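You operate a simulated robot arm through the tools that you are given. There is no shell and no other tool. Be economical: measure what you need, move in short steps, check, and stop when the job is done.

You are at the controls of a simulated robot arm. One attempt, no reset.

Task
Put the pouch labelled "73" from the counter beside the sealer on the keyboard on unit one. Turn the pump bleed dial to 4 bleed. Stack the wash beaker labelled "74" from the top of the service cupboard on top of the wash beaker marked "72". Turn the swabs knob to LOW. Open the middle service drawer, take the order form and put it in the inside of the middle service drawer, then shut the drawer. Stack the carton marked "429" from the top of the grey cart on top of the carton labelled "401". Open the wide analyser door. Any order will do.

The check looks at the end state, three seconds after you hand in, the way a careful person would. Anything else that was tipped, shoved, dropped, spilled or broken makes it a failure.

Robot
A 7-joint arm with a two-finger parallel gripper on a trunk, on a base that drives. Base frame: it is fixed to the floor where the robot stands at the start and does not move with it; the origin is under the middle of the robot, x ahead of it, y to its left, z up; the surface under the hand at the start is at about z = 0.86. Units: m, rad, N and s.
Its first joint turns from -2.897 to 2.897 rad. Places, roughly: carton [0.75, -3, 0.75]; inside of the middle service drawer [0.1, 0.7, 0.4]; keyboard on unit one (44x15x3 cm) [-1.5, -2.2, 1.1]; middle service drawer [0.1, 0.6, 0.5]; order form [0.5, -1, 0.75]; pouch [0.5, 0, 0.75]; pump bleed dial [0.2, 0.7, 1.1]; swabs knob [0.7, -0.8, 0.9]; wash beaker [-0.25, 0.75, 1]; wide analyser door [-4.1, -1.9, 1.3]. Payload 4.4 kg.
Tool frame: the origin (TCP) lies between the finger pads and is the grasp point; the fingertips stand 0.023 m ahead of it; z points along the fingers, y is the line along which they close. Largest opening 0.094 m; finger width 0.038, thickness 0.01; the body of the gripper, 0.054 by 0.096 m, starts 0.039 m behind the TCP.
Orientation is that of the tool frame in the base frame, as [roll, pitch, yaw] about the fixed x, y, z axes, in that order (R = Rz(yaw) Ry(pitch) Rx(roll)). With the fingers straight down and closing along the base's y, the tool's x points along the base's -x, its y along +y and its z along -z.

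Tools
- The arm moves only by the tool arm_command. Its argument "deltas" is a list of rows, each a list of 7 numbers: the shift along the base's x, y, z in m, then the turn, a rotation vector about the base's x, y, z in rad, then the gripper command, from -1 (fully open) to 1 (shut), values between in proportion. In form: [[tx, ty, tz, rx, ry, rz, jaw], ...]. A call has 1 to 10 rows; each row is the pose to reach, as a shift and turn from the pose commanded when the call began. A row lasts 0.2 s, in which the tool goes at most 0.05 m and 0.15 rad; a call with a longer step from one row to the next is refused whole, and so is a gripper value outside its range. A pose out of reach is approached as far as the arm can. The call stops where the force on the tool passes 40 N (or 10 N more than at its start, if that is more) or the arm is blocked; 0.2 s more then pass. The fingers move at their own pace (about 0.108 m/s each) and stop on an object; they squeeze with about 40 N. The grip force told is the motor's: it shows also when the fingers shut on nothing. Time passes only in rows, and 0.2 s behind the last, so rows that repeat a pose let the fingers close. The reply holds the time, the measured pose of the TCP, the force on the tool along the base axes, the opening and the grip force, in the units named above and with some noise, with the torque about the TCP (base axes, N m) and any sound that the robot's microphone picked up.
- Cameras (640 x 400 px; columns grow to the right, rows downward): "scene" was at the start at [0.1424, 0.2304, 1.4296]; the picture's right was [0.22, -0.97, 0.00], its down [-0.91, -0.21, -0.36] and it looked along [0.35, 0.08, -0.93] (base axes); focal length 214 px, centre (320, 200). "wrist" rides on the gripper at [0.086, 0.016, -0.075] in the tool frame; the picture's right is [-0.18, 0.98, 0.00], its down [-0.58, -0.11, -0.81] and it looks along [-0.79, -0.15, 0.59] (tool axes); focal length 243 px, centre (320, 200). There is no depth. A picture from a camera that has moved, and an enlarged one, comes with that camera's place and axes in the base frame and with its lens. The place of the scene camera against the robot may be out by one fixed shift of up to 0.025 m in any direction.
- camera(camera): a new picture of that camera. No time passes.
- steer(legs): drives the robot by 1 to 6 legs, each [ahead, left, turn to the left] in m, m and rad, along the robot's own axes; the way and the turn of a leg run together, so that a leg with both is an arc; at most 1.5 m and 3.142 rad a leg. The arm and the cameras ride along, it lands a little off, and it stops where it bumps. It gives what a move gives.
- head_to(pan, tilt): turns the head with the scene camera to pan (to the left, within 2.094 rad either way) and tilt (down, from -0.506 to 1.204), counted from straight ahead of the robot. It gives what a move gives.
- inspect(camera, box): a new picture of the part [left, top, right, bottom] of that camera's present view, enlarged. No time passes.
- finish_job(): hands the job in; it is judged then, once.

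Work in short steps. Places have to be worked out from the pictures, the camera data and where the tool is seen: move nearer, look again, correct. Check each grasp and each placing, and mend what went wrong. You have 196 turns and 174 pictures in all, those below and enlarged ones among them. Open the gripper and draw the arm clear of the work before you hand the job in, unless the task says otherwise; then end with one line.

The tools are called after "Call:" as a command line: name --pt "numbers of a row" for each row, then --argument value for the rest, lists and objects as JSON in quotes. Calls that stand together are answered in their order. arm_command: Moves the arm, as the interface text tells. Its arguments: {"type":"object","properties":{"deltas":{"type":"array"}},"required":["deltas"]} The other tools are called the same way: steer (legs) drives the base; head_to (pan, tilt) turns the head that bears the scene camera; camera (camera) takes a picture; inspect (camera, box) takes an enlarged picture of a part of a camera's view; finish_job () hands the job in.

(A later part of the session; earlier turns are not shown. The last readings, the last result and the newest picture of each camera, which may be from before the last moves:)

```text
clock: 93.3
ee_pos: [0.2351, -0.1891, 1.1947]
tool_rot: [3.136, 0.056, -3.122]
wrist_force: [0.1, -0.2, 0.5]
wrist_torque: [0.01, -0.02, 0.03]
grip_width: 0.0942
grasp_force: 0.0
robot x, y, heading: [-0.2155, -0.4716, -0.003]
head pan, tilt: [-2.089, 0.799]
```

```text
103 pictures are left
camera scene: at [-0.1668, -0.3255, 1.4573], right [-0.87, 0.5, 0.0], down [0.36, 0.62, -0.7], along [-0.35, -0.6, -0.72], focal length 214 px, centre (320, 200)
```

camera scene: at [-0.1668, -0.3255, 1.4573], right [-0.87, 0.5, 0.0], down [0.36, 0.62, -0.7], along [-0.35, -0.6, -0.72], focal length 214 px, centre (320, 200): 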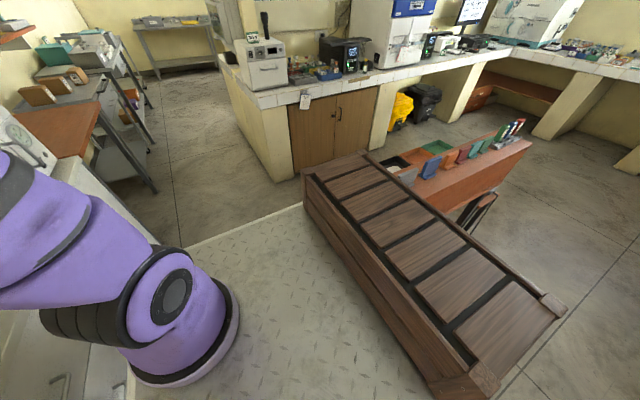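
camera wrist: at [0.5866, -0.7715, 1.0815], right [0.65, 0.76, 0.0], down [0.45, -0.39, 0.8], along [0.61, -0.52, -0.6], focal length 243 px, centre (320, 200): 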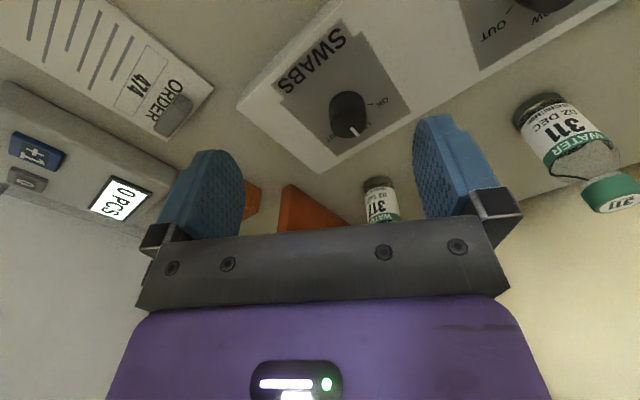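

A bench is close behind. Move forward 0.13 and turn left in steps.

Call:
steer --legs '[[0.14, 0, 0], [0, 0, 0.8]]'

Call:
camera --camera "scene"

Call:
head_to --pan 1.9 --tilt 1.0

Call:
camera --camera "scene"

```text
clock: 96.8
ee_pos: [0.0289, 0.0488, 1.1944]
tool_rot: [3.135, 0.056, -2.313]
wrist_force: [-0.4, -0.4, 0.2]
wrist_torque: [0.02, 0.0, 0.02]
grip_width: 0.0941
grasp_force: 0.0
robot x, y, heading: [-0.0727, -0.4713, 0.813]
head pan, tilt: [-2.089, 0.799]
```

```text
102 pictures are left
camera scene: at [-0.1636, -0.3333, 1.4573], right [-0.96, -0.29, 0.0], down [-0.2, 0.69, -0.7], along [0.2, -0.67, -0.72], focal length 214 px, centre (320, 200)
```

scene: 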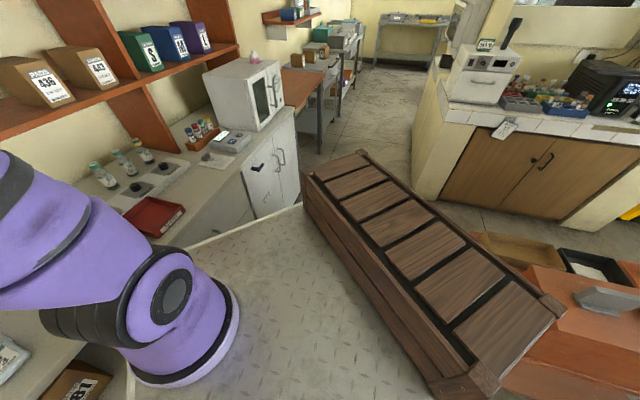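

```text
clock: 100.0
ee_pos: [0.0292, 0.0477, 1.1959]
tool_rot: [3.135, 0.057, -2.311]
wrist_force: [-0.1, -0.3, -0.6]
wrist_torque: [-0.02, 0.02, -0.01]
grip_width: 0.0939
grasp_force: 0.0
robot x, y, heading: [-0.0706, -0.4727, 0.809]
head pan, tilt: [1.901, 1.0]
```

```text
101 pictures are left
camera scene: at [-0.2498, -0.2267, 1.4422], right [0.42, 0.91, 0.0], down [0.76, -0.35, -0.54], along [-0.49, 0.23, -0.84], focal length 214 px, centre (320, 200)
```

scene: 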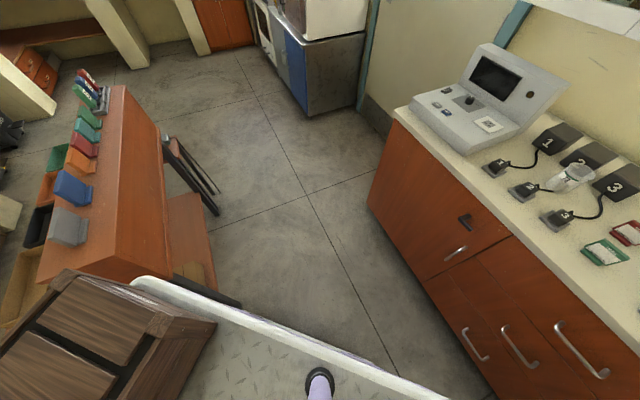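

Further left turning moves the rear away from the bench; turn the rest to face the cupboard.

Call:
steer --legs '[[0, 0, 0.76]]'

Call:
head_to --pan 0.0 --tilt 0.95

Call:
camera --camera "scene"

```text
clock: 102.4
ee_pos: [-0.3567, -0.0232, 1.195]
tool_rot: [3.137, 0.054, -1.557]
wrist_force: [-1.1, 0.0, -0.3]
wrist_torque: [0.02, 0.04, 0.0]
grip_width: 0.0941
grasp_force: 0.1
robot x, y, heading: [-0.0734, -0.472, 1.564]
head pan, tilt: [1.901, 1.0]
```

```text
clock: 104.3
ee_pos: [-0.3557, -0.0225, 1.1944]
tool_rot: [3.136, 0.055, -1.555]
wrist_force: [0.4, -0.4, -0.2]
wrist_torque: [0.01, -0.01, 0.02]
grip_width: 0.094
grasp_force: 0.0
robot x, y, heading: [-0.0721, -0.4728, 1.562]
head pan, tilt: [0.0, 0.949]
```

```text
100 pictures are left
camera scene: at [-0.3197, -0.3162, 1.4458], right [1.0, -0.01, 0.0], down [-0.01, -0.81, -0.58], along [0.0, 0.58, -0.81], focal length 214 px, centre (320, 200)
```

scene: 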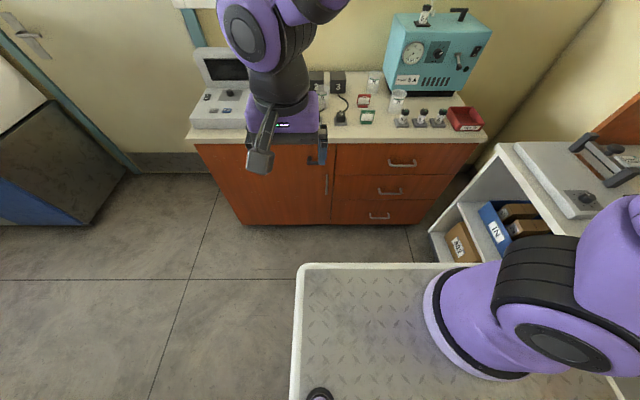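

Now facing the cupboard. Zoom on the drawer handles to locate the middle one.

Call:
inspect --camera "scene" --box '[325, 140, 465, 230]'

```text
4.44 times, centred on (395, 185) of scene
camera zoom: at [-0.3197, -0.3162, 1.4458], right [1.0, -0.01, 0.0], down [-0.01, -0.81, -0.58], along [0.0, 0.58, -0.81], focal length 953 px, centre (-13, 267)
```

zoom: 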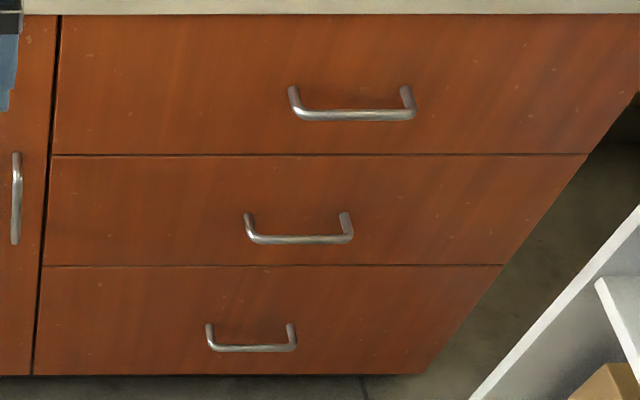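

Triangulation puts the middle handle bar at about (0.073, 0.403, 0.49). Swing the arm right and yaw the tool.

Call:
arm_command --pt "0.043 0.01 -0.01 0 0 -0.148 -1" --pt "0.086 0.02 -0.02 0 0 -0.296 -1" --pt "0.129 0.03 -0.03 0 0 -0.444 -1" --pt "0.172 0.04 -0.04 0 0 -0.592 -1" --pt "0.215 0.05 -0.05 0 0 -0.74 -1" --pt "0.258 0.06 -0.06 0 0 -0.888 -1" --pt "0.301 0.07 -0.07 0 0 -1.036 -1" --pt "0.344 0.08 -0.08 0 0 -1.184 -1" --pt "0.387 0.09 -0.09 0 0 -1.332 -1" --pt "0.43 0.1 -0.1 0 0 -1.48 -1"

Call:
arm_command --pt "0 0.01 -0.02 0.13 0 0 -1" --pt "0 0.02 -0.05 0.26 0 0 -1" --pt "0 0.03 -0.09 0.39 0 0 -1" --pt "0 0.04 -0.13 0.52 0 0 -1" --pt "0 0.05 -0.17 0.65 0 0 -1" --pt "0 0.06 -0.21 0.78 0 0 -1" --pt "0 0.07 -0.25 0.91 0 0 -1" --pt "0 0.08 -0.29 1.0 0 0 -1" --pt "0 0.09 -0.33 1.0 0 0 -1" --pt "0 0.09 -0.37 1.0 0 0 -1"

Call:
camera --camera "scene"

Call:
camera --camera "wrist"

```text
clock: 106.5
ee_pos: [0.074, 0.0754, 1.0943]
tool_rot: [3.136, 0.056, -3.037]
wrist_force: [0.4, -0.7, -0.3]
wrist_torque: [0.06, -0.02, -0.01]
grip_width: 0.094
grasp_force: 0.1
out of reach, approached as far as the arm can: row 7, 8
robot x, y, heading: [-0.0727, -0.4706, 1.565]
head pan, tilt: [0.0, 0.949]
```

```text
clock: 108.7
ee_pos: [0.0729, 0.1682, 0.7256]
tool_rot: [2.133, 0.118, -3.131]
wrist_force: [-0.5, -0.2, -0.4]
wrist_torque: [0.01, -0.04, 0.0]
grip_width: 0.094
grasp_force: 0.0
out of reach, approached as far as the arm can: row 1, 2, 3, 4, 5, 6, 7
robot x, y, heading: [-0.0805, -0.4712, 1.559]
head pan, tilt: [0.0, 0.949]
```

```text
98 pictures are left
camera scene: at [-0.3198, -0.3164, 1.4458], right [1.0, -0.01, 0.0], down [-0.01, -0.81, -0.58], along [0.0, 0.58, -0.81], focal length 214 px, centre (320, 200)
```

scene: 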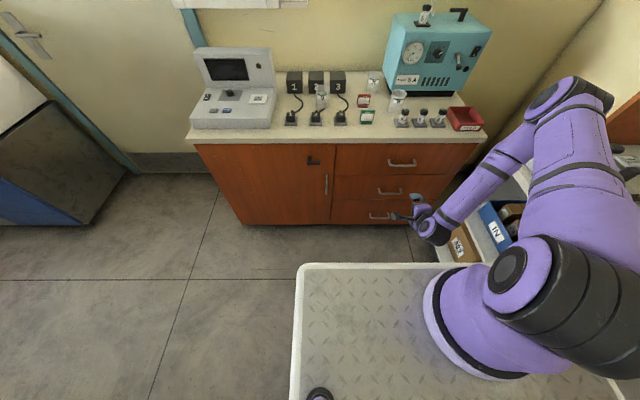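

```text
97 pictures are left
camera wrist: at [-0.0181, 0.111, 0.7687], right [0.08, 0.52, 0.85], down [0.54, -0.73, 0.4], along [0.83, 0.43, -0.34], focal length 243 px, centre (320, 200)
```

wrist: 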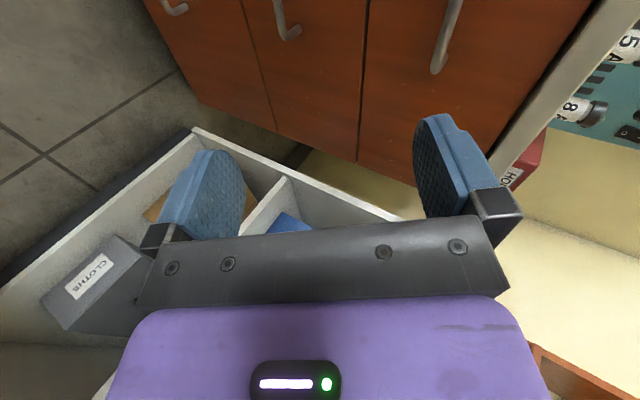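

Tool is tilted as wanted. Approach to a standoff 6 cm off the middle handle.

Call:
arm_command --pt "0 0.03 -0.035 0 0 0 -1" --pt "0 0.06 -0.07 0 0 0 -1" --pt "0 0.09 -0.105 0 0 0 -1" --pt "0 0.12 -0.14 0 0 0 -1" --pt "0 0.15 -0.165 0 0 0 -1" --pt "0 0.172 -0.185 0 0 0 -1"

Call:
camera --camera "wrist"

Call:
inspect --camera "scene" --box '[345, 145, 465, 245]'

```text
clock: 110.1
ee_pos: [0.0735, 0.341, 0.5404]
tool_rot: [2.135, 0.119, -3.131]
wrist_force: [0.1, 0.2, 0.2]
wrist_torque: [0.03, 0.03, 0.0]
grip_width: 0.094
grasp_force: 0.2
robot x, y, heading: [-0.0697, -0.4738, 1.568]
head pan, tilt: [0.0, 0.949]
```

```text
96 pictures are left
camera wrist: at [-0.018, 0.2835, 0.5837], right [0.08, 0.53, 0.85], down [0.54, -0.73, 0.41], along [0.83, 0.43, -0.34], focal length 243 px, centre (320, 200)
```

wrist: 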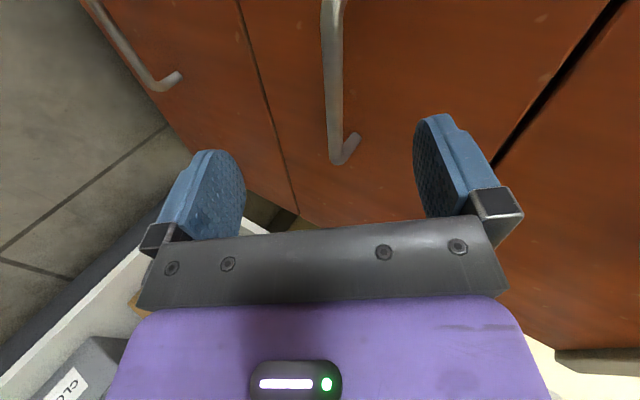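

```text
4.00 times, centred on (405, 195) of scene
camera zoom: at [-0.3195, -0.3162, 1.4458], right [1.0, -0.01, 0.0], down [-0.01, -0.81, -0.58], along [0.0, 0.58, -0.81], focal length 858 px, centre (-20, 220)
```

zoom: 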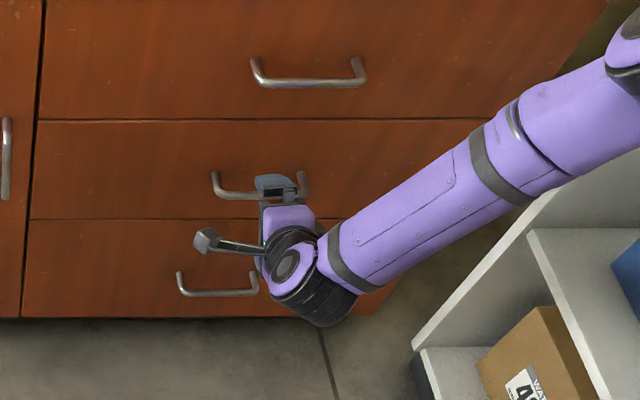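

Bar confirmed at (≈0.077, 0.401, 0.51). Advance and grip.

Call:
arm_command --pt "0 0.03 -0.015 0 0 0 -1" --pt "0 0.057 -0.029 0 0 0 -1" --pt "0 0.057 -0.029 0 0 0 0" --pt "0 0.057 -0.029 0 0 0 1" --pt "0 0.057 -0.029 0 0 0 1" --pt "0 0.057 -0.029 0 0 0 1"

```text
clock: 111.6
ee_pos: [0.0743, 0.4006, 0.5146]
tool_rot: [2.127, 0.117, -3.133]
wrist_force: [-1.1, 0.3, 9.7]
wrist_torque: [0.06, 1.8, -0.83]
grip_width: 0.0153
grasp_force: 45.2
robot x, y, heading: [-0.0746, -0.4735, 1.562]
head pan, tilt: [0.0, 0.949]
stopped in row 6: the force on the tool passed its limit at 41 N (the readings are from after the stop); the commanded pose is now the measured one
```

Gripped the handle bar. Pull straight out along −y.

Call:
arm_command --pt "0 -0.03 0 0 0 0 1" --pt "0 -0.06 0 0 0 0 1" --pt "0 -0.09 0 0 0 0 1" --pt "0 -0.12 0 0 0 0 1" --pt "0 -0.15 0 0 0 0 1" --pt "0 -0.18 0 0 0 0 1" --pt "0 -0.21 0 0 0 0 1" --pt "0 -0.24 0 0 0 0 1"

Call:
camera --camera "scene"

```text
clock: 112.3
ee_pos: [0.0747, 0.3363, 0.5131]
tool_rot: [2.12, 0.114, -3.134]
wrist_force: [-0.6, 1.4, 3.6]
wrist_torque: [0.19, 1.79, -0.88]
grip_width: 0.0153
grasp_force: 44.9
robot x, y, heading: [-0.0708, -0.4751, 1.564]
head pan, tilt: [0.0, 0.949]
stopped in row 3: the force on the tool passed its limit at 41 N (the readings are from after the stop); the commanded pose is now the measured one
```

```text
94 pictures are left
camera scene: at [-0.3197, -0.3162, 1.4458], right [1.0, -0.01, 0.0], down [-0.01, -0.81, -0.58], along [0.0, 0.58, -0.81], focal length 214 px, centre (320, 200)
```

scene: 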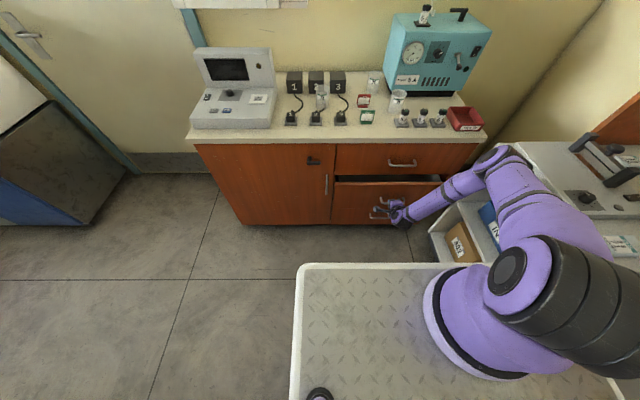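

The drawer is moving. Continue pulling more slowly.

Call:
arm_command --pt "0 -0.015 0 0 0 0 1" --pt "0 -0.03 0 0 0 0 1" --pt "0 -0.045 0 0 0 0 1" --pt "0 -0.06 0 0 0 0 1" --pt "0 -0.075 0 0 0 0 1" --pt "0 -0.09 0 0 0 0 1" --pt "0 -0.105 0 0 0 0 1" --pt "0 -0.12 0 0 0 0 1" --pt "0 -0.135 0 0 0 0 1" --pt "0 -0.15 0 0 0 0 1"

Call:
arm_command --pt "0 -0.015 0 0 0 0 1" --pt "0 -0.03 0 0 0 0 1" --pt "0 -0.045 0 0 0 0 1" --pt "0 -0.06 0 0 0 0 1" --pt "0 -0.075 0 0 0 0 1" --pt "0 -0.09 0 0 0 0 1" --pt "0 -0.105 0 0 0 0 1"

Call:
camera --camera "scene"

```text
clock: 114.5
ee_pos: [0.0749, 0.185, 0.5137]
tool_rot: [2.125, 0.114, -3.129]
wrist_force: [-21.1, 0.5, 5.7]
wrist_torque: [-0.03, 1.45, -1.15]
grip_width: 0.0154
grasp_force: 45.1
robot x, y, heading: [-0.0755, -0.4764, 1.563]
head pan, tilt: [0.0, 0.949]
```

```text
clock: 116.1
ee_pos: [0.0743, 0.0791, 0.5129]
tool_rot: [2.125, 0.117, -3.133]
wrist_force: [-35.4, -0.2, 0.9]
wrist_torque: [-0.05, 1.71, -0.63]
grip_width: 0.0156
grasp_force: 44.9
robot x, y, heading: [-0.0715, -0.4741, 1.562]
head pan, tilt: [0.0, 0.949]
```

```text
93 pictures are left
camera scene: at [-0.3204, -0.3162, 1.4457], right [1.0, -0.01, 0.0], down [-0.01, -0.81, -0.58], along [0.0, 0.58, -0.81], focal length 214 px, centre (320, 200)
```

scene: 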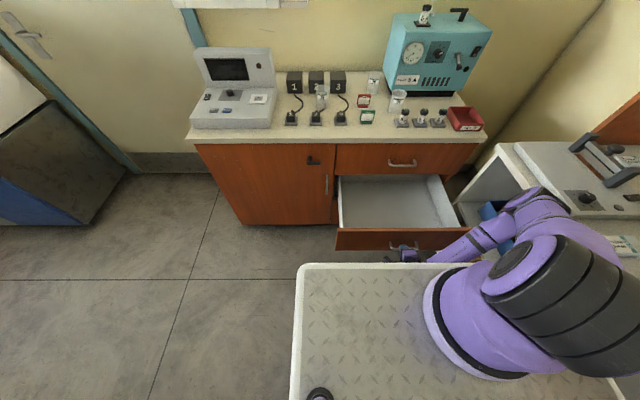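

Drawer is open ~0.32 m and empty. Release the handle, back out and lift.

Call:
arm_command --pt "0 0 0 0 0 0 -1" --pt "0 0 0 0 0 0 -1" --pt "0 -0.025 0.015 0 0 0 -1" --pt "0 -0.05 0.035 0 0 0 -1" --pt "0 -0.07 0.075 0 0 0 -1" --pt "0 -0.07 0.12 0 0 0 -1" --pt "0 -0.07 0.165 0 0 0 -1" --pt "0 -0.06 0.21 0 0 0 -1" --pt "0 -0.05 0.255 0 0 0 -1" --pt "0 -0.04 0.3 0 0 0 -1"

Call:
arm_command --pt "0 0 0.03 -0.12 0 0 -1" --pt "0 0 0.06 -0.24 0 0 -1" --pt "0 0 0.09 -0.36 0 0 -1" --pt "0 0 0.12 -0.48 0 0 -1" --pt "0 0 0.15 -0.6 0 0 -1" --pt "0 0 0.18 -0.72 0 0 -1" --pt "0 0 0.2 -0.84 0 0 -1" --pt "0 0 0.22 -0.96 0 0 -1" --pt "0 0 0.25 -1.0 0 0 -1"

```text
clock: 118.0
ee_pos: [0.1211, 0.0655, 0.6957]
tool_rot: [2.034, 0.251, 3.096]
wrist_force: [0.3, 0.7, 0.0]
wrist_torque: [0.01, 0.01, 0.02]
grip_width: 0.094
grasp_force: 0.2
out of reach, approached as far as the arm can: row 9
robot x, y, heading: [-0.0782, -0.4762, 1.571]
head pan, tilt: [0.0, 0.949]
stopped in row 9: the arm was blocked; the commanded pose is now the measured one
```

```text
clock: 120.0
ee_pos: [0.1303, 0.0925, 0.9431]
tool_rot: [3.065, 0.165, -2.953]
wrist_force: [1.2, 1.5, -0.7]
wrist_torque: [-0.05, 0.05, -0.02]
grip_width: 0.0939
grasp_force: 0.0
out of reach, approached as far as the arm can: row 3, 4, 5, 6, 7, 8, 9
robot x, y, heading: [-0.0745, -0.4763, 1.562]
head pan, tilt: [0.0, 0.949]
```

Raise the arm, back the robot 0.1 m and turn right to heading ≈0.77 so the order form is in reach.

Call:
arm_command --pt "0 0 0.04 0 0 0 -1" --pt "0 0 0.08 0 0 0 -1" --pt "0 0 0.12 0 0 0 -1" --pt "0 0 0.16 0 0 0 -1" --pt "0 0 0.2 0 0 0 -1"

Call:
steer --legs '[[-0.12, 0, 0], [0, 0, -0.8]]'

Call:
head_to --pan -1.5 --tilt 0.8

Call:
camera --camera "scene"

```text
clock: 121.2
ee_pos: [0.1546, 0.0849, 1.1425]
tool_rot: [3.067, 0.17, -3.024]
wrist_force: [-6.7, 4.3, -1.2]
wrist_torque: [-0.29, -0.45, -0.09]
grip_width: 0.094
grasp_force: 0.0
robot x, y, heading: [-0.0742, -0.4766, 1.568]
head pan, tilt: [0.0, 0.949]
```

```text
clock: 124.5
ee_pos: [0.4773, -0.3475, 1.1422]
tool_rot: [3.064, 0.166, 2.527]
wrist_force: [-0.2, 0.1, -1.1]
wrist_torque: [0.0, 0.01, -0.01]
grip_width: 0.0943
grasp_force: 0.1
robot x, y, heading: [-0.0736, -0.5954, 0.764]
head pan, tilt: [0.0, 0.949]
```

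```text
clock: 126.1
ee_pos: [0.4766, -0.3466, 1.1412]
tool_rot: [3.064, 0.167, 2.527]
wrist_force: [0.1, 0.6, -0.3]
wrist_torque: [-0.01, 0.0, -0.02]
grip_width: 0.094
grasp_force: 0.0
robot x, y, heading: [-0.0747, -0.592, 0.768]
head pan, tilt: [-1.499, 0.799]
```

```text
92 pictures are left
camera scene: at [-0.1165, -0.426, 1.4573], right [-0.67, -0.74, 0.0], down [-0.53, 0.48, -0.7], along [0.52, -0.47, -0.72], focal length 214 px, centre (320, 200)
```

scene: 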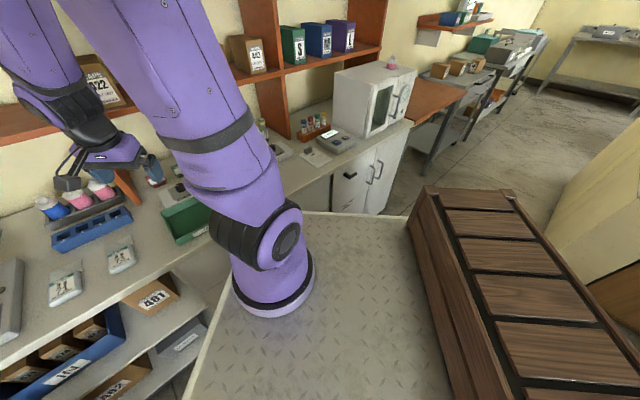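

The form's clip is at about (0.587, −0.985, 0.88). Straighten the tool and move over there, then yaw for the clip.

Call:
arm_command --pt "0.005 -0.045 0.0 0.008 0.045 0 -1" --pt "0.01 -0.09 0 0.016 0.09 0 -1" --pt "0.015 -0.135 0 0.024 0.135 0 -1" --pt "0.02 -0.18 0 0.032 0.18 0 -1" --pt "0.03 -0.225 0 0.032 0.18 0 -1" --pt "0.04 -0.27 0 0.032 0.18 0 -1" --pt "0.05 -0.315 0 0.032 0.18 0 -1" --pt "0.06 -0.36 0 0.032 0.18 0 -1" --pt "0.07 -0.4 0 0.032 0.18 0 -1"

Call:
arm_command --pt "0.0 -0.03 -0.015 0 0 -0.14 -1" --pt "0 -0.06 -0.03 0 0 -0.28 -1" --pt "0 -0.09 -0.045 0 0 -0.42 -1" --pt "0 -0.12 -0.06 0 0 -0.56 -1" --pt "0 -0.15 -0.075 0 0 -0.7 -1" --pt "0.01 -0.18 -0.09 0 0 -0.84 -1" --pt "0.02 -0.2 -0.1 0 0 -0.96 -1"

Call:
camera --camera "wrist"

```text
clock: 128.1
ee_pos: [0.545, -0.7486, 1.1435]
tool_rot: [3.141, 0.001, 2.535]
wrist_force: [0.4, 1.2, -0.3]
wrist_torque: [-0.04, 0.01, -0.02]
grip_width: 0.0942
grasp_force: 0.0
robot x, y, heading: [-0.072, -0.5898, 0.761]
head pan, tilt: [-1.499, 0.799]
```

```text
clock: 129.7
ee_pos: [0.5646, -0.9457, 1.0403]
tool_rot: [3.142, 0.002, 1.574]
wrist_force: [0.1, 0.3, 0.2]
wrist_torque: [-0.02, 0.01, 0.0]
grip_width: 0.094
grasp_force: 0.1
robot x, y, heading: [-0.0712, -0.5928, 0.763]
head pan, tilt: [-1.499, 0.799]
```

```text
91 pictures are left
camera wrist: at [0.5819, -0.8607, 1.1156], right [0.98, -0.18, 0.0], down [-0.11, -0.58, 0.81], along [-0.15, -0.79, -0.59], focal length 243 px, centre (320, 200)
```

wrist: 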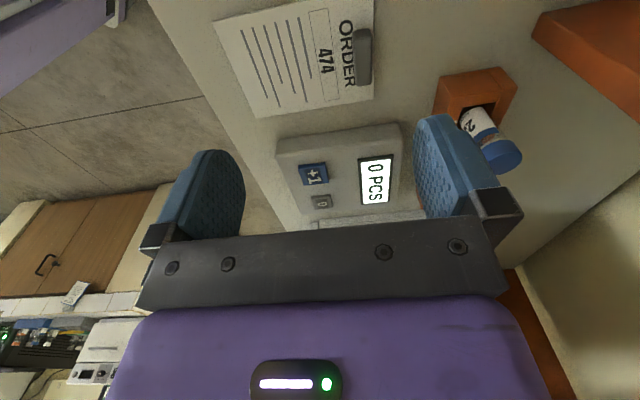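

Clip at about (0.601, −0.965), aligned along y. Move above it and lower partly.

Call:
arm_command --pt "0.018 -0.01 -0.04 0 0 0 -1" --pt "0.036 -0.02 -0.08 0 0 0 -1" --pt "0.036 -0.02 -0.1 0 0 0 -1"

Call:
camera --camera "wrist"

```text
clock: 130.5
ee_pos: [0.6028, -0.9666, 0.9405]
tool_rot: [-3.141, 0.002, 1.573]
wrist_force: [-0.1, 1.2, 0.5]
wrist_torque: [-0.01, 0.0, 0.0]
grip_width: 0.0941
grasp_force: 0.1
robot x, y, heading: [-0.0751, -0.5921, 0.764]
head pan, tilt: [-1.499, 0.799]
```

```text
90 pictures are left
camera wrist: at [0.6192, -0.8812, 1.0158], right [0.98, -0.18, 0.0], down [-0.11, -0.58, 0.81], along [-0.15, -0.79, -0.59], focal length 243 px, centre (320, 200)
```

wrist: 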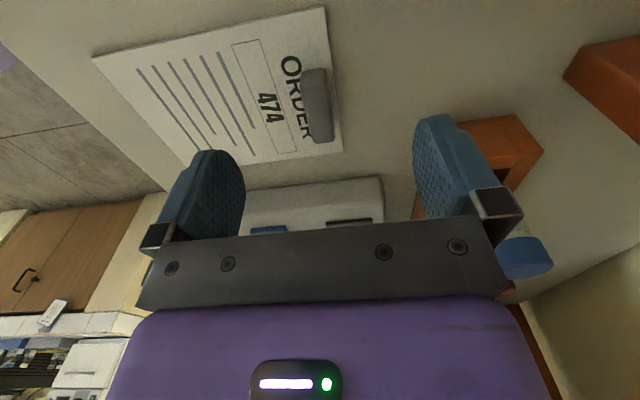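

Aligned. Descend to grip the clip.

Call:
arm_command --pt "-0.001 0.002 -0.025 0 0 0 -1" --pt "-0.001 0.002 -0.047 0 0 0 -0.5" --pt "-0.001 0.002 -0.047 0 0 0 0.3" --pt "-0.001 0.002 -0.047 0 0 0 1" --pt "-0.001 0.002 -0.047 0 0 0 1" --pt "-0.001 0.002 -0.047 0 0 0 1"

Call:
arm_command --pt "0 0 0.03 0 0 0 1" --pt "0 0 0.07 0 0 0 1" --pt "0 0 0.11 0 0 0 1" --pt "0 0 0.15 0 0 0 1" --pt "0 0 0.2 0 0 0 1" --pt "0 0 0.23 0 0 0 1"

Call:
camera --camera "wrist"

```text
clock: 131.9
ee_pos: [0.6024, -0.9659, 0.8946]
tool_rot: [3.141, 0.003, 1.575]
wrist_force: [-0.6, -0.3, -0.6]
wrist_torque: [0.03, -0.03, 0.02]
grip_width: 0.015
grasp_force: 40.2
robot x, y, heading: [-0.0758, -0.5917, 0.765]
head pan, tilt: [-1.499, 0.799]
```

```text
clock: 133.3
ee_pos: [0.6021, -0.9658, 1.1243]
tool_rot: [-3.142, -0.001, 1.573]
wrist_force: [0.4, -0.4, -0.8]
wrist_torque: [0.04, 0.0, -0.01]
grip_width: 0.015
grasp_force: 40.7
robot x, y, heading: [-0.0748, -0.593, 0.763]
head pan, tilt: [-1.499, 0.799]
```

```text
89 pictures are left
camera wrist: at [0.6189, -0.8795, 1.1996], right [0.98, -0.18, 0.0], down [-0.11, -0.58, 0.81], along [-0.15, -0.79, -0.59], focal length 243 px, centre (320, 200)
```

wrist: 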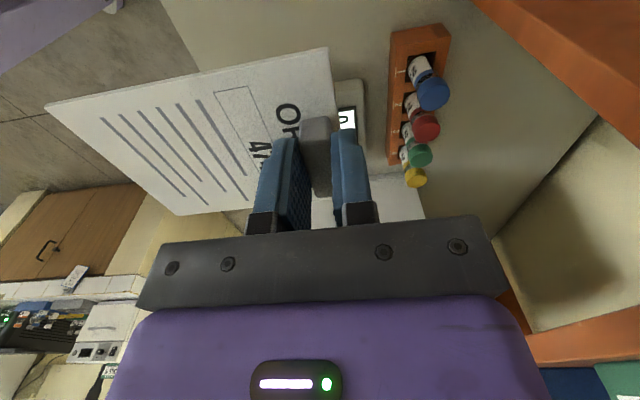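

Order form held. Sweep the arm to the left toward the drawer, rotating the tool along with it.

Call:
arm_command --pt "0 0.045 0 0 0 0.145 1" --pt "0 0.09 0 0 0 0.29 1" --pt "0 0.135 0 0 0 0.435 1" --pt "0 0.18 0 0 0 0.58 1" --pt "0 0.225 0 0 0 0.725 1" --pt "0 0.27 0 0 0 0.87 1" --pt "0 0.315 0 0 0 1.015 1" --pt "0 0.36 0 0 0 1.16 1" --pt "0 0.405 0 0 0 1.305 1" --pt "0 0.45 0 0 0 1.45 1"

Call:
arm_command --pt "-0.01 0.04 0 0 0 0.1 1" --pt "-0.025 0.08 0 0 0 0.2 1" --pt "-0.045 0.12 0 0 0 0.3 1" --pt "-0.07 0.16 0 0 0 0.4 1" --pt "-0.1 0.195 0 0 0 0.5 1" --pt "-0.135 0.23 0 0 0 0.6 1" --pt "-0.17 0.265 0 0 0 0.7 1" --pt "-0.205 0.3 0 0 0 0.8 1" --pt "-0.24 0.335 0 0 0 0.9 1" --pt "-0.275 0.37 0 0 0 1.0 1"

Call:
arm_command --pt "-0.035 0.03 0 0 0 0.1 1" --pt "-0.07 0.06 0 0 0 0.2 1" --pt "-0.105 0.09 0 0 0 0.3 1" --pt "-0.14 0.12 0 0 0 0.4 1" --pt "-0.175 0.15 0 0 0 0.5 1" --pt "-0.21 0.18 0 0 0 0.6 1" --pt "-0.245 0.21 0 0 0 0.69 1" --pt "-0.28 0.235 0 0 0 0.69 1"

Call:
head_to --pan 0.75 --tilt 0.9

Call:
camera --camera "scene"

```text
clock: 135.5
ee_pos: [0.603, -0.5189, 1.1248]
tool_rot: [-3.141, 0.003, 3.026]
wrist_force: [-0.5, -0.4, -1.1]
wrist_torque: [0.07, 0.01, 0.01]
grip_width: 0.0149
grasp_force: 40.6
robot x, y, heading: [-0.0733, -0.5916, 0.758]
head pan, tilt: [-1.499, 0.799]
```

```text
clock: 137.7
ee_pos: [0.3282, -0.1461, 1.1249]
tool_rot: [3.139, 0.002, -2.259]
wrist_force: [0.3, -0.1, -0.4]
wrist_torque: [0.02, 0.04, 0.0]
grip_width: 0.0151
grasp_force: 39.9
robot x, y, heading: [-0.0743, -0.5962, 0.756]
head pan, tilt: [-1.499, 0.799]
```

```text
clock: 139.5
ee_pos: [0.0488, 0.0877, 1.1252]
tool_rot: [3.141, 0.001, -1.57]
wrist_force: [0.5, -0.6, -0.8]
wrist_torque: [0.02, 0.08, 0.0]
grip_width: 0.0149
grasp_force: 39.7
robot x, y, heading: [-0.0729, -0.5931, 0.768]
head pan, tilt: [-1.499, 0.799]
```

```text
clock: 141.6
ee_pos: [0.0482, 0.0877, 1.1263]
tool_rot: [-3.141, 0.0, -1.57]
wrist_force: [1.1, 0.4, -0.2]
wrist_torque: [0.02, 0.02, 0.03]
grip_width: 0.0151
grasp_force: 40.2
robot x, y, heading: [-0.076, -0.5911, 0.755]
head pan, tilt: [0.75, 0.901]
```

```text
88 pictures are left
camera scene: at [-0.1717, -0.2963, 1.4494], right [1.0, -0.06, 0.0], down [-0.05, -0.78, -0.62], along [0.04, 0.62, -0.78], focal length 214 px, centre (320, 200)
```

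scene: 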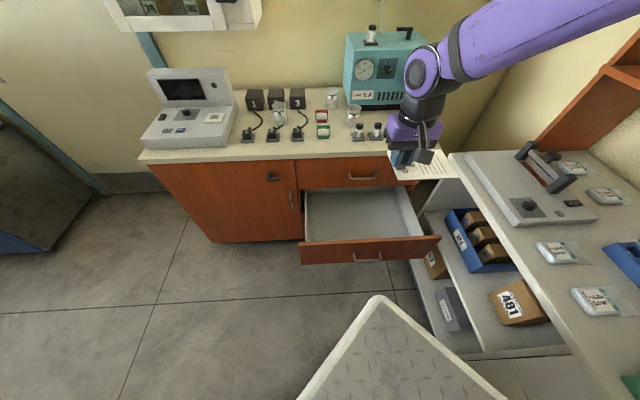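

Drawer and free space look good. Move over the drawer interior and descend partway.

Call:
arm_command --pt "-0.01 0.045 0 0 0 0 1" --pt "-0.02 0.09 0 0 0 0 1" --pt "-0.03 0.135 0 0 0 0 1" --pt "-0.04 0.18 0 0 0 0 1" --pt "-0.045 0.2 -0.04 0 0 0 1" --pt "-0.045 0.2 -0.09 0 0 0 1" --pt "-0.045 0.2 -0.14 0 0 0 1" --pt "-0.045 0.2 -0.19 0 0 0 1" --pt "-0.045 0.2 -0.24 0 0 0 1" --pt "-0.045 0.2 -0.29 0 0 0 1"

Call:
arm_command --pt "0 0 -0.05 0 0 0 1" --pt "0 0 -0.1 0 0 0 1" --pt "0 0 -0.15 0 0 0 1" --pt "0 0 -0.2 0 0 0 1" --pt "0 0 -0.25 0 0 0 1" --pt "0 0 -0.28 0 0 0 1"

Call:
camera --camera "scene"

Call:
camera --camera "wrist"

```text
clock: 143.8
ee_pos: [0.0001, 0.2912, 0.8331]
tool_rot: [3.141, 0.002, -1.568]
wrist_force: [0.1, 1.2, 0.9]
wrist_torque: [0.0, 0.01, -0.01]
grip_width: 0.0147
grasp_force: 39.9
robot x, y, heading: [-0.075, -0.5933, 0.766]
head pan, tilt: [0.75, 0.901]
```

```text
clock: 145.2
ee_pos: [0.0026, 0.2869, 0.5646]
tool_rot: [3.141, 0.002, -1.567]
wrist_force: [0.4, 1.4, -0.8]
wrist_torque: [0.0, 0.01, 0.01]
grip_width: 0.0148
grasp_force: 40.1
out of reach, approached as far as the arm can: row 6
robot x, y, heading: [-0.0731, -0.5942, 0.758]
head pan, tilt: [0.75, 0.901]
```

```text
87 pictures are left
camera scene: at [-0.1718, -0.2962, 1.4494], right [1.0, -0.06, 0.0], down [-0.05, -0.78, -0.62], along [0.04, 0.62, -0.78], focal length 214 px, centre (320, 200)
```

scene: 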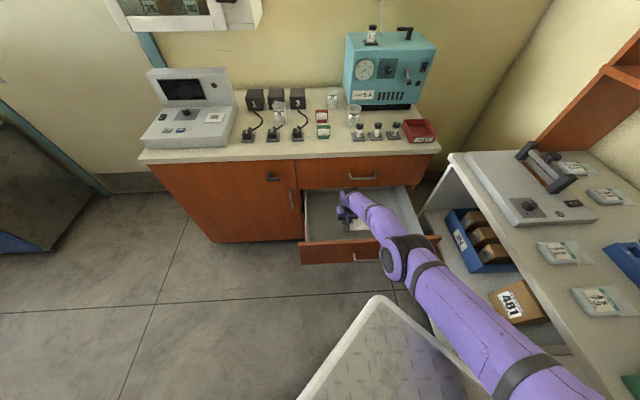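

```text
86 pictures are left
camera wrist: at [-0.0136, 0.1992, 0.6407], right [-0.98, 0.18, 0.0], down [0.11, 0.58, 0.81], along [0.15, 0.79, -0.59], focal length 243 px, centre (320, 200)
```

wrist: 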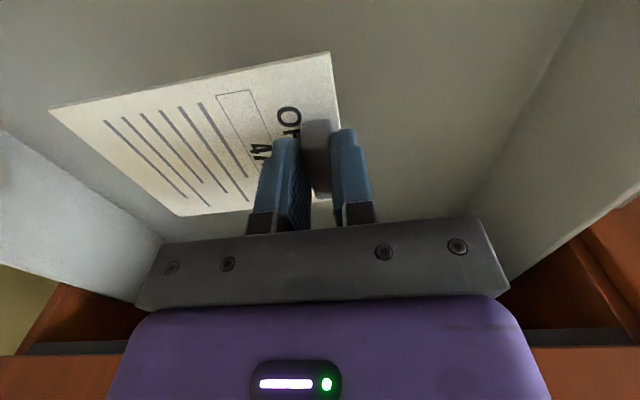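

Arm is at full stretch at z 0.565. Lift, retract a bit, drive 8 cm closer, and descend again.

Call:
arm_command --pt "0 -0.01 0.05 0 0 0 1" --pt "0 -0.02 0.1 0 0 0 1" --pt "0 -0.05 0.13 0 0 0 1" --pt "0 -0.09 0.15 0 0 0 1"

Call:
steer --legs '[[0.058, 0.061, 0]]'

Call:
arm_command --pt "0 0 -0.05 0 0 0 1" --pt "0 0 -0.1 0 0 0 1" --pt "0 0 -0.14 0 0 0 1" --pt "0 0 -0.17 0 0 0 1" --pt "0 0 -0.2 0 0 0 1" --pt "0 0 -0.22 0 0 0 1"

Call:
camera --camera "wrist"

```text
refused: row 1 steps farther than a row can; nothing moved
```

```text
clock: 146.3
ee_pos: [0.0042, 0.3706, 0.5668]
tool_rot: [3.141, 0.002, -1.571]
wrist_force: [0.2, 0.5, -1.0]
wrist_torque: [0.0, 0.04, -0.01]
grip_width: 0.0148
grasp_force: 40.3
robot x, y, heading: [-0.0718, -0.5083, 0.765]
head pan, tilt: [0.75, 0.901]
```

```text
clock: 147.7
ee_pos: [0.0143, 0.3003, 0.4537]
tool_rot: [3.14, 0.004, -1.572]
wrist_force: [-0.3, 0.1, -1.0]
wrist_torque: [0.02, 0.03, 0.0]
grip_width: 0.015
grasp_force: 40.4
out of reach, approached as far as the arm can: row 1, 2, 3, 4, 5, 6
robot x, y, heading: [-0.0773, -0.5078, 0.752]
head pan, tilt: [0.75, 0.901]
```

```text
85 pictures are left
camera wrist: at [-0.0007, 0.2124, 0.5296], right [-0.98, 0.19, 0.0], down [0.11, 0.58, 0.81], along [0.15, 0.79, -0.59], focal length 243 px, centre (320, 200)
```

wrist: 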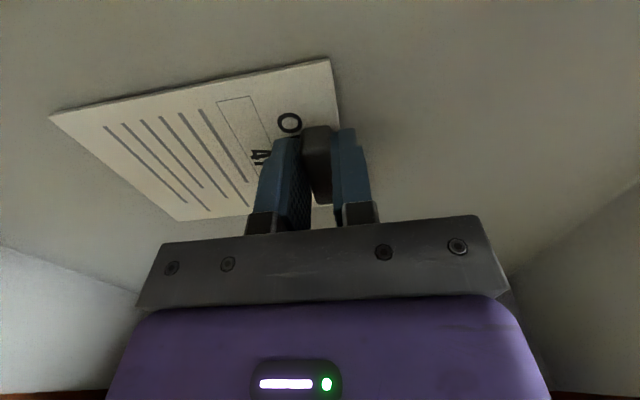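

Inside the drawer at z 0.454 without contact. Nudge to reachable coordinates and check.

Call:
arm_command --pt "0 -0.03 0 0 0 0 1"

```text
clock: 148.1
ee_pos: [0.0123, 0.268, 0.4545]
tool_rot: [3.141, 0.001, -1.569]
wrist_force: [0.9, 0.1, -0.4]
wrist_torque: [0.0, 0.05, 0.0]
grip_width: 0.015
grasp_force: 40.0
robot x, y, heading: [-0.0677, -0.5076, 0.758]
head pan, tilt: [0.75, 0.901]
```

Lower in small steps to feel the drawer floor.

Call:
arm_command --pt "0 0 -0.007 0 0 0 1" --pt "0 0 -0.014 0 0 0 1" --pt "0 0 -0.02 0 0 0 1"

Call:
camera --camera "wrist"

Call:
inspect --camera "scene" --box '[290, 150, 450, 270]'

```text
clock: 148.7
ee_pos: [0.0124, 0.2746, 0.4496]
tool_rot: [-3.141, 0.011, -1.572]
wrist_force: [0.9, 0.3, 11.3]
wrist_torque: [-0.32, -0.04, 0.02]
grip_width: 0.015
grasp_force: 39.7
robot x, y, heading: [-0.0751, -0.5106, 0.757]
head pan, tilt: [0.75, 0.901]
stopped in row 2: the force on the tool passed its limit at 54 N (the readings are from after the stop); the commanded pose is now the measured one
```

```text
84 pictures are left
camera wrist: at [-0.0038, 0.1867, 0.5241], right [-0.98, 0.18, 0.0], down [0.11, 0.57, 0.81], along [0.15, 0.8, -0.58], focal length 243 px, centre (320, 200)
```

wrist: 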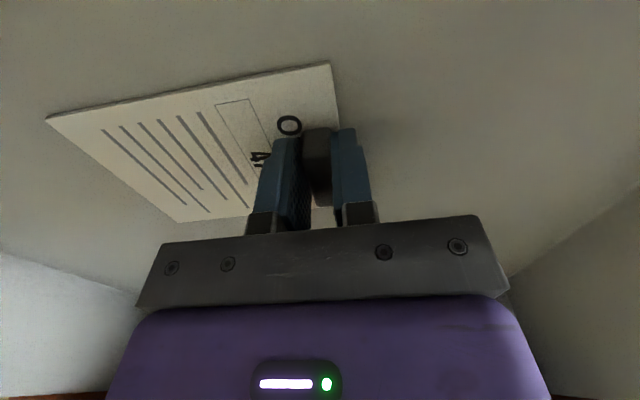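

```text
3.33 times, centred on (370, 210) of scene
camera zoom: at [-0.1703, -0.2119, 1.4495], right [1.0, -0.06, 0.0], down [-0.05, -0.78, -0.62], along [0.04, 0.62, -0.78], focal length 715 px, centre (153, 167)
```

zoom: 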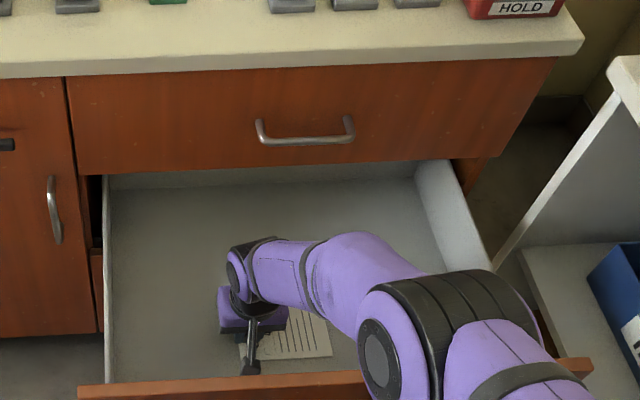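

Contact with the floor. Open the jaws and lift straight up.

Call:
arm_command --pt "0 0 0.0 0 0 0 -0.2" --pt "0 0 0.002 0 0 0 -1" --pt "0 0 0.004 0 0 0 -1" --pt "0 0 0.04 0 0 0 -1" --pt "0 0 0.08 0 0 0 -1" --pt "0 0 0.12 0 0 0 -1" --pt "0 -0.01 0.16 0 0 0 -1" --pt "0 -0.02 0.2 0 0 0 -1" --pt "0 -0.03 0.245 0 0 0 -1" --pt "0 -0.04 0.29 0 0 0 -1"

Call:
camera --camera "wrist"

```text
clock: 150.8
ee_pos: [0.0106, 0.2341, 0.7372]
tool_rot: [-3.141, 0.009, -1.572]
wrist_force: [-0.1, -0.4, -0.3]
wrist_torque: [0.0, -0.02, 0.03]
grip_width: 0.094
grasp_force: 0.1
robot x, y, heading: [-0.0723, -0.5132, 0.762]
head pan, tilt: [0.75, 0.901]
```

```text
82 pictures are left
camera wrist: at [-0.0055, 0.1457, 0.8124], right [-0.98, 0.18, 0.0], down [0.11, 0.58, 0.81], along [0.15, 0.8, -0.59], focal length 243 px, centre (320, 200)
```

wrist: 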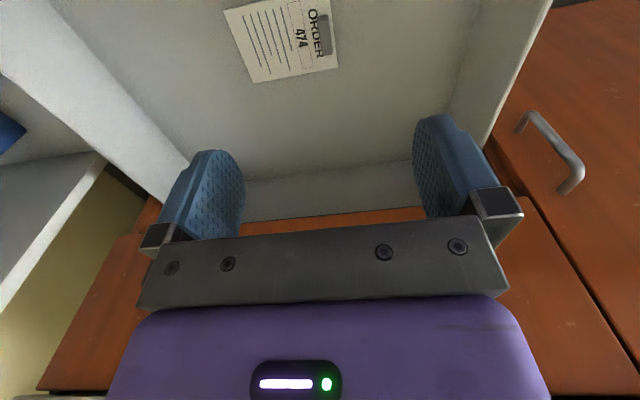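

The form lies flat in the drawer. Raise, back off 0.15 m, and tilt the tool with jaws closed to push the drawer shut.

Call:
arm_command --pt "0 -0.01 0.045 0 0 0 -0.5" --pt "0 -0.02 0.09 0 0 0 0" --pt "0.03 -0.04 0.13 0 0 0 1" --pt "0.07 -0.05 0.14 0 0 0 1" --pt "0.11 -0.06 0.15 0 0 0 1" --pt "0.15 -0.07 0.15 0 0 0 1" --pt "0.19 -0.08 0.15 0 0 0 1"

Call:
steer --legs '[[-0.11, -0.116, 0]]'

Call:
arm_command --pt "0 -0.01 -0.0 0.12 0 0 1" --pt "0 -0.02 -0.02 0.24 0 0 1" --pt "0 -0.03 -0.06 0.36 0 0 1" --pt "0 -0.03 -0.1 0.48 0 0 1" --pt "0 -0.03 -0.14 0.6 0 0 1" --pt "0 -0.03 -0.18 0.72 0 0 1" --pt "0 -0.03 -0.22 0.84 0 0 1" --pt "0 -0.03 -0.26 0.9 0 0 1"

Call:
camera --camera "scene"

```text
refused: row 3 steps farther than a row can; nothing moved
```

```text
clock: 152.3
ee_pos: [0.0112, 0.0743, 0.7376]
tool_rot: [3.14, 0.01, -1.57]
wrist_force: [-0.2, 0.0, -0.1]
wrist_torque: [0.04, -0.02, 0.01]
grip_width: 0.0939
grasp_force: 0.0
robot x, y, heading: [-0.0721, -0.6686, 0.757]
head pan, tilt: [0.75, 0.901]
```

```text
clock: 154.1
ee_pos: [0.0116, 0.0439, 0.4763]
tool_rot: [-3.14, 0.91, -1.569]
wrist_force: [0.2, -0.3, -0.5]
wrist_torque: [-0.05, 0.01, -0.01]
grip_width: 0.0003
grasp_force: 40.1
robot x, y, heading: [-0.0689, -0.6698, 0.758]
head pan, tilt: [0.75, 0.901]
```

```text
81 pictures are left
camera scene: at [-0.1689, -0.3716, 1.4494], right [1.0, -0.06, 0.0], down [-0.05, -0.78, -0.62], along [0.04, 0.62, -0.78], focal length 214 px, centre (320, 200)
```

scene: 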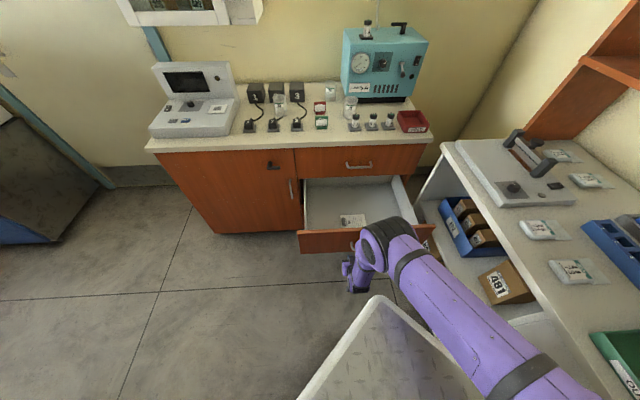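

Nothing touched. Shift left of the handle, then push the drawer front in.

Call:
arm_command --pt "-0.035 0 0.01 0 0 0 1" --pt "-0.07 0 0.02 0 0 0 1" --pt "-0.07 0.03 0.02 0 0 0 1" --pt "-0.07 0.05 0.02 0 0 0 1" --pt "-0.07 0.07 0.02 0 0 0 1" --pt "-0.07 0.09 0.02 0 0 0 1" --pt "-0.07 0.11 0.02 0 0 0 1" --pt "-0.07 0.13 0.02 0 0 0 1" --pt "-0.07 0.15 0.02 0 0 0 1"

Call:
camera --camera "scene"

```text
clock: 156.1
ee_pos: [-0.057, 0.1958, 0.499]
tool_rot: [3.141, 0.912, -1.572]
wrist_force: [0.2, -0.1, -0.1]
wrist_torque: [0.01, 0.0, 0.01]
grip_width: 0.0001
grasp_force: 39.8
robot x, y, heading: [-0.0739, -0.666, 0.759]
head pan, tilt: [0.75, 0.901]
```

```text
80 pictures are left
camera scene: at [-0.1688, -0.3715, 1.4494], right [1.0, -0.06, 0.0], down [-0.05, -0.78, -0.62], along [0.04, 0.62, -0.78], focal length 214 px, centre (320, 200)
```

scene: 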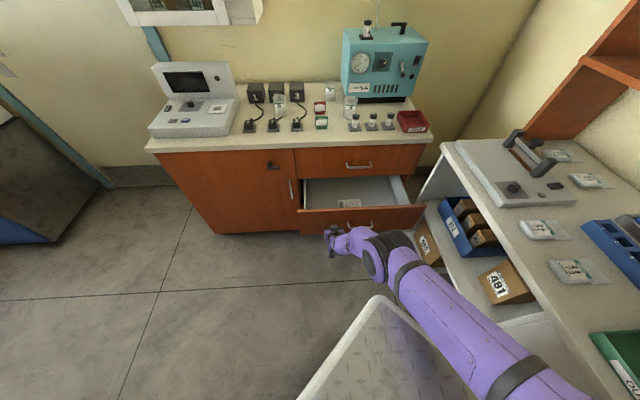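

The drawer moves in easily. Drive forward 0.14 m pushing it further.

Call:
steer --legs '[[0.096, 0.102, 0]]'

Call:
camera --camera "scene"

```text
clock: 157.4
ee_pos: [-0.057, 0.3347, 0.5005]
tool_rot: [-3.14, 0.911, -1.572]
wrist_force: [0.3, 0.5, 0.1]
wrist_torque: [-0.04, -0.01, 0.03]
grip_width: 0.0
grasp_force: 40.3
robot x, y, heading: [-0.073, -0.5292, 0.758]
head pan, tilt: [0.75, 0.901]
```

```text
79 pictures are left
camera scene: at [-0.1677, -0.2313, 1.4497], right [1.0, -0.06, 0.0], down [-0.05, -0.78, -0.62], along [0.04, 0.62, -0.78], focal length 214 px, centre (320, 200)
```

scene: 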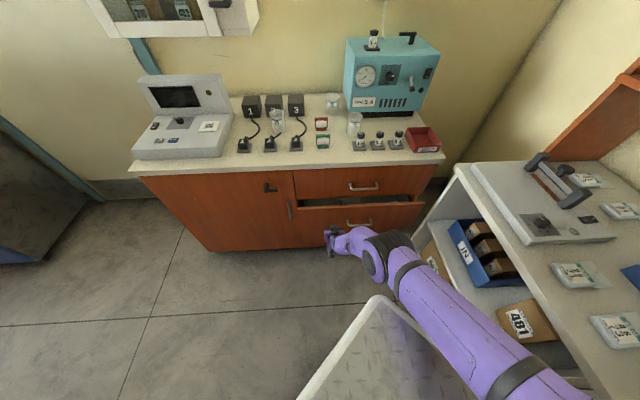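

Nearly shut; push the last ~8 cm with the arm until contact resists.

Call:
arm_command --pt "0 0.02 0 0 0 0 1" --pt "0 0.04 0 0 0 0 1" --pt "0 0.055 0 0 0 0 1" --pt "0 0.07 0 0 0 0 1" --pt "0 0.085 0 0 0 0 1" --pt "0 0.1 0 0 0 0 1"

Call:
camera --camera "scene"

```text
clock: 158.1
ee_pos: [-0.0533, 0.4172, 0.5535]
tool_rot: [3.105, 0.952, -1.62]
wrist_force: [-4.4, -38.6, 8.8]
wrist_torque: [0.34, -0.01, 0.13]
grip_width: 0.0
grasp_force: 39.8
out of reach, approached as far as the arm can: row 3
robot x, y, heading: [-0.0727, -0.5272, 0.758]
head pan, tilt: [0.75, 0.901]
stopped in row 3: the force on the tool passed its limit at 250 N (the readings are from after the stop); the commanded pose is now the measured one
```

```text
78 pictures are left
camera scene: at [-0.166, -0.231, 1.4494], right [1.0, -0.06, 0.0], down [-0.05, -0.78, -0.62], along [0.04, 0.62, -0.78], focal length 214 px, centre (320, 200)
```

scene: 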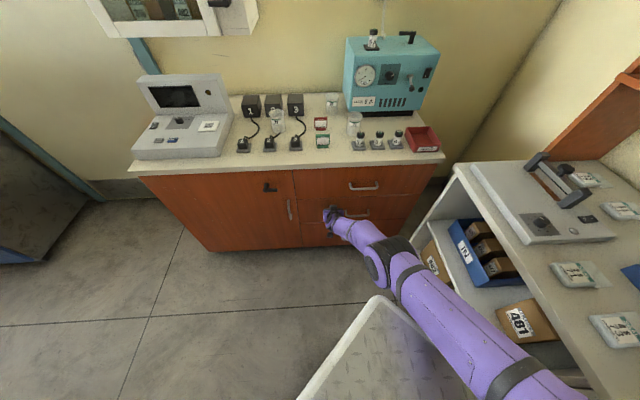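

Drawer is shut. Back the tool off and raise to carry height.

Call:
arm_command --pt "0 -0.04 0 0 0 0 0" --pt "0.01 -0.08 0 0 0 0 -1" --pt "0.02 -0.12 0.02 0 0 0 -1" --pt "0.03 -0.15 0.05 0 0 0 -1" --pt "0.04 -0.16 0.09 0 0 0 -1" --pt "0.05 -0.17 0.13 0 0 0 -1" --pt "0.06 -0.18 0.17 0 0 0 -1" --pt "0.07 -0.19 0.21 0 0 0 -1" --pt "0.08 -0.19 0.25 0 0 0 -1" --pt "0.09 -0.19 0.29 0 0 0 -1"

Call:
inspect --camera "scene" --box '[120, 60, 460, 260]'

```text
clock: 160.3
ee_pos: [0.0347, 0.2247, 0.8467]
tool_rot: [3.107, 0.955, -1.617]
wrist_force: [0.8, 0.4, -0.5]
wrist_torque: [0.02, -0.01, -0.01]
grip_width: 0.0939
grasp_force: 0.1
robot x, y, heading: [-0.0716, -0.5262, 0.754]
head pan, tilt: [0.75, 0.901]
```

```text
1.88 times, centred on (290, 160) of scene
camera zoom: at [-0.1673, -0.2304, 1.4493], right [1.0, -0.06, 0.0], down [-0.05, -0.78, -0.62], along [0.04, 0.62, -0.78], focal length 404 px, centre (376, 275)
```

zoom: 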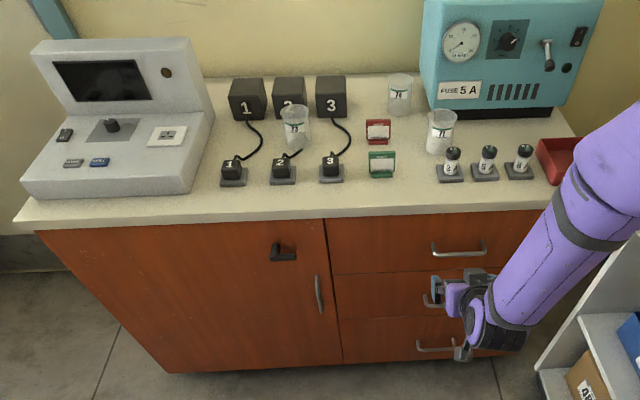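

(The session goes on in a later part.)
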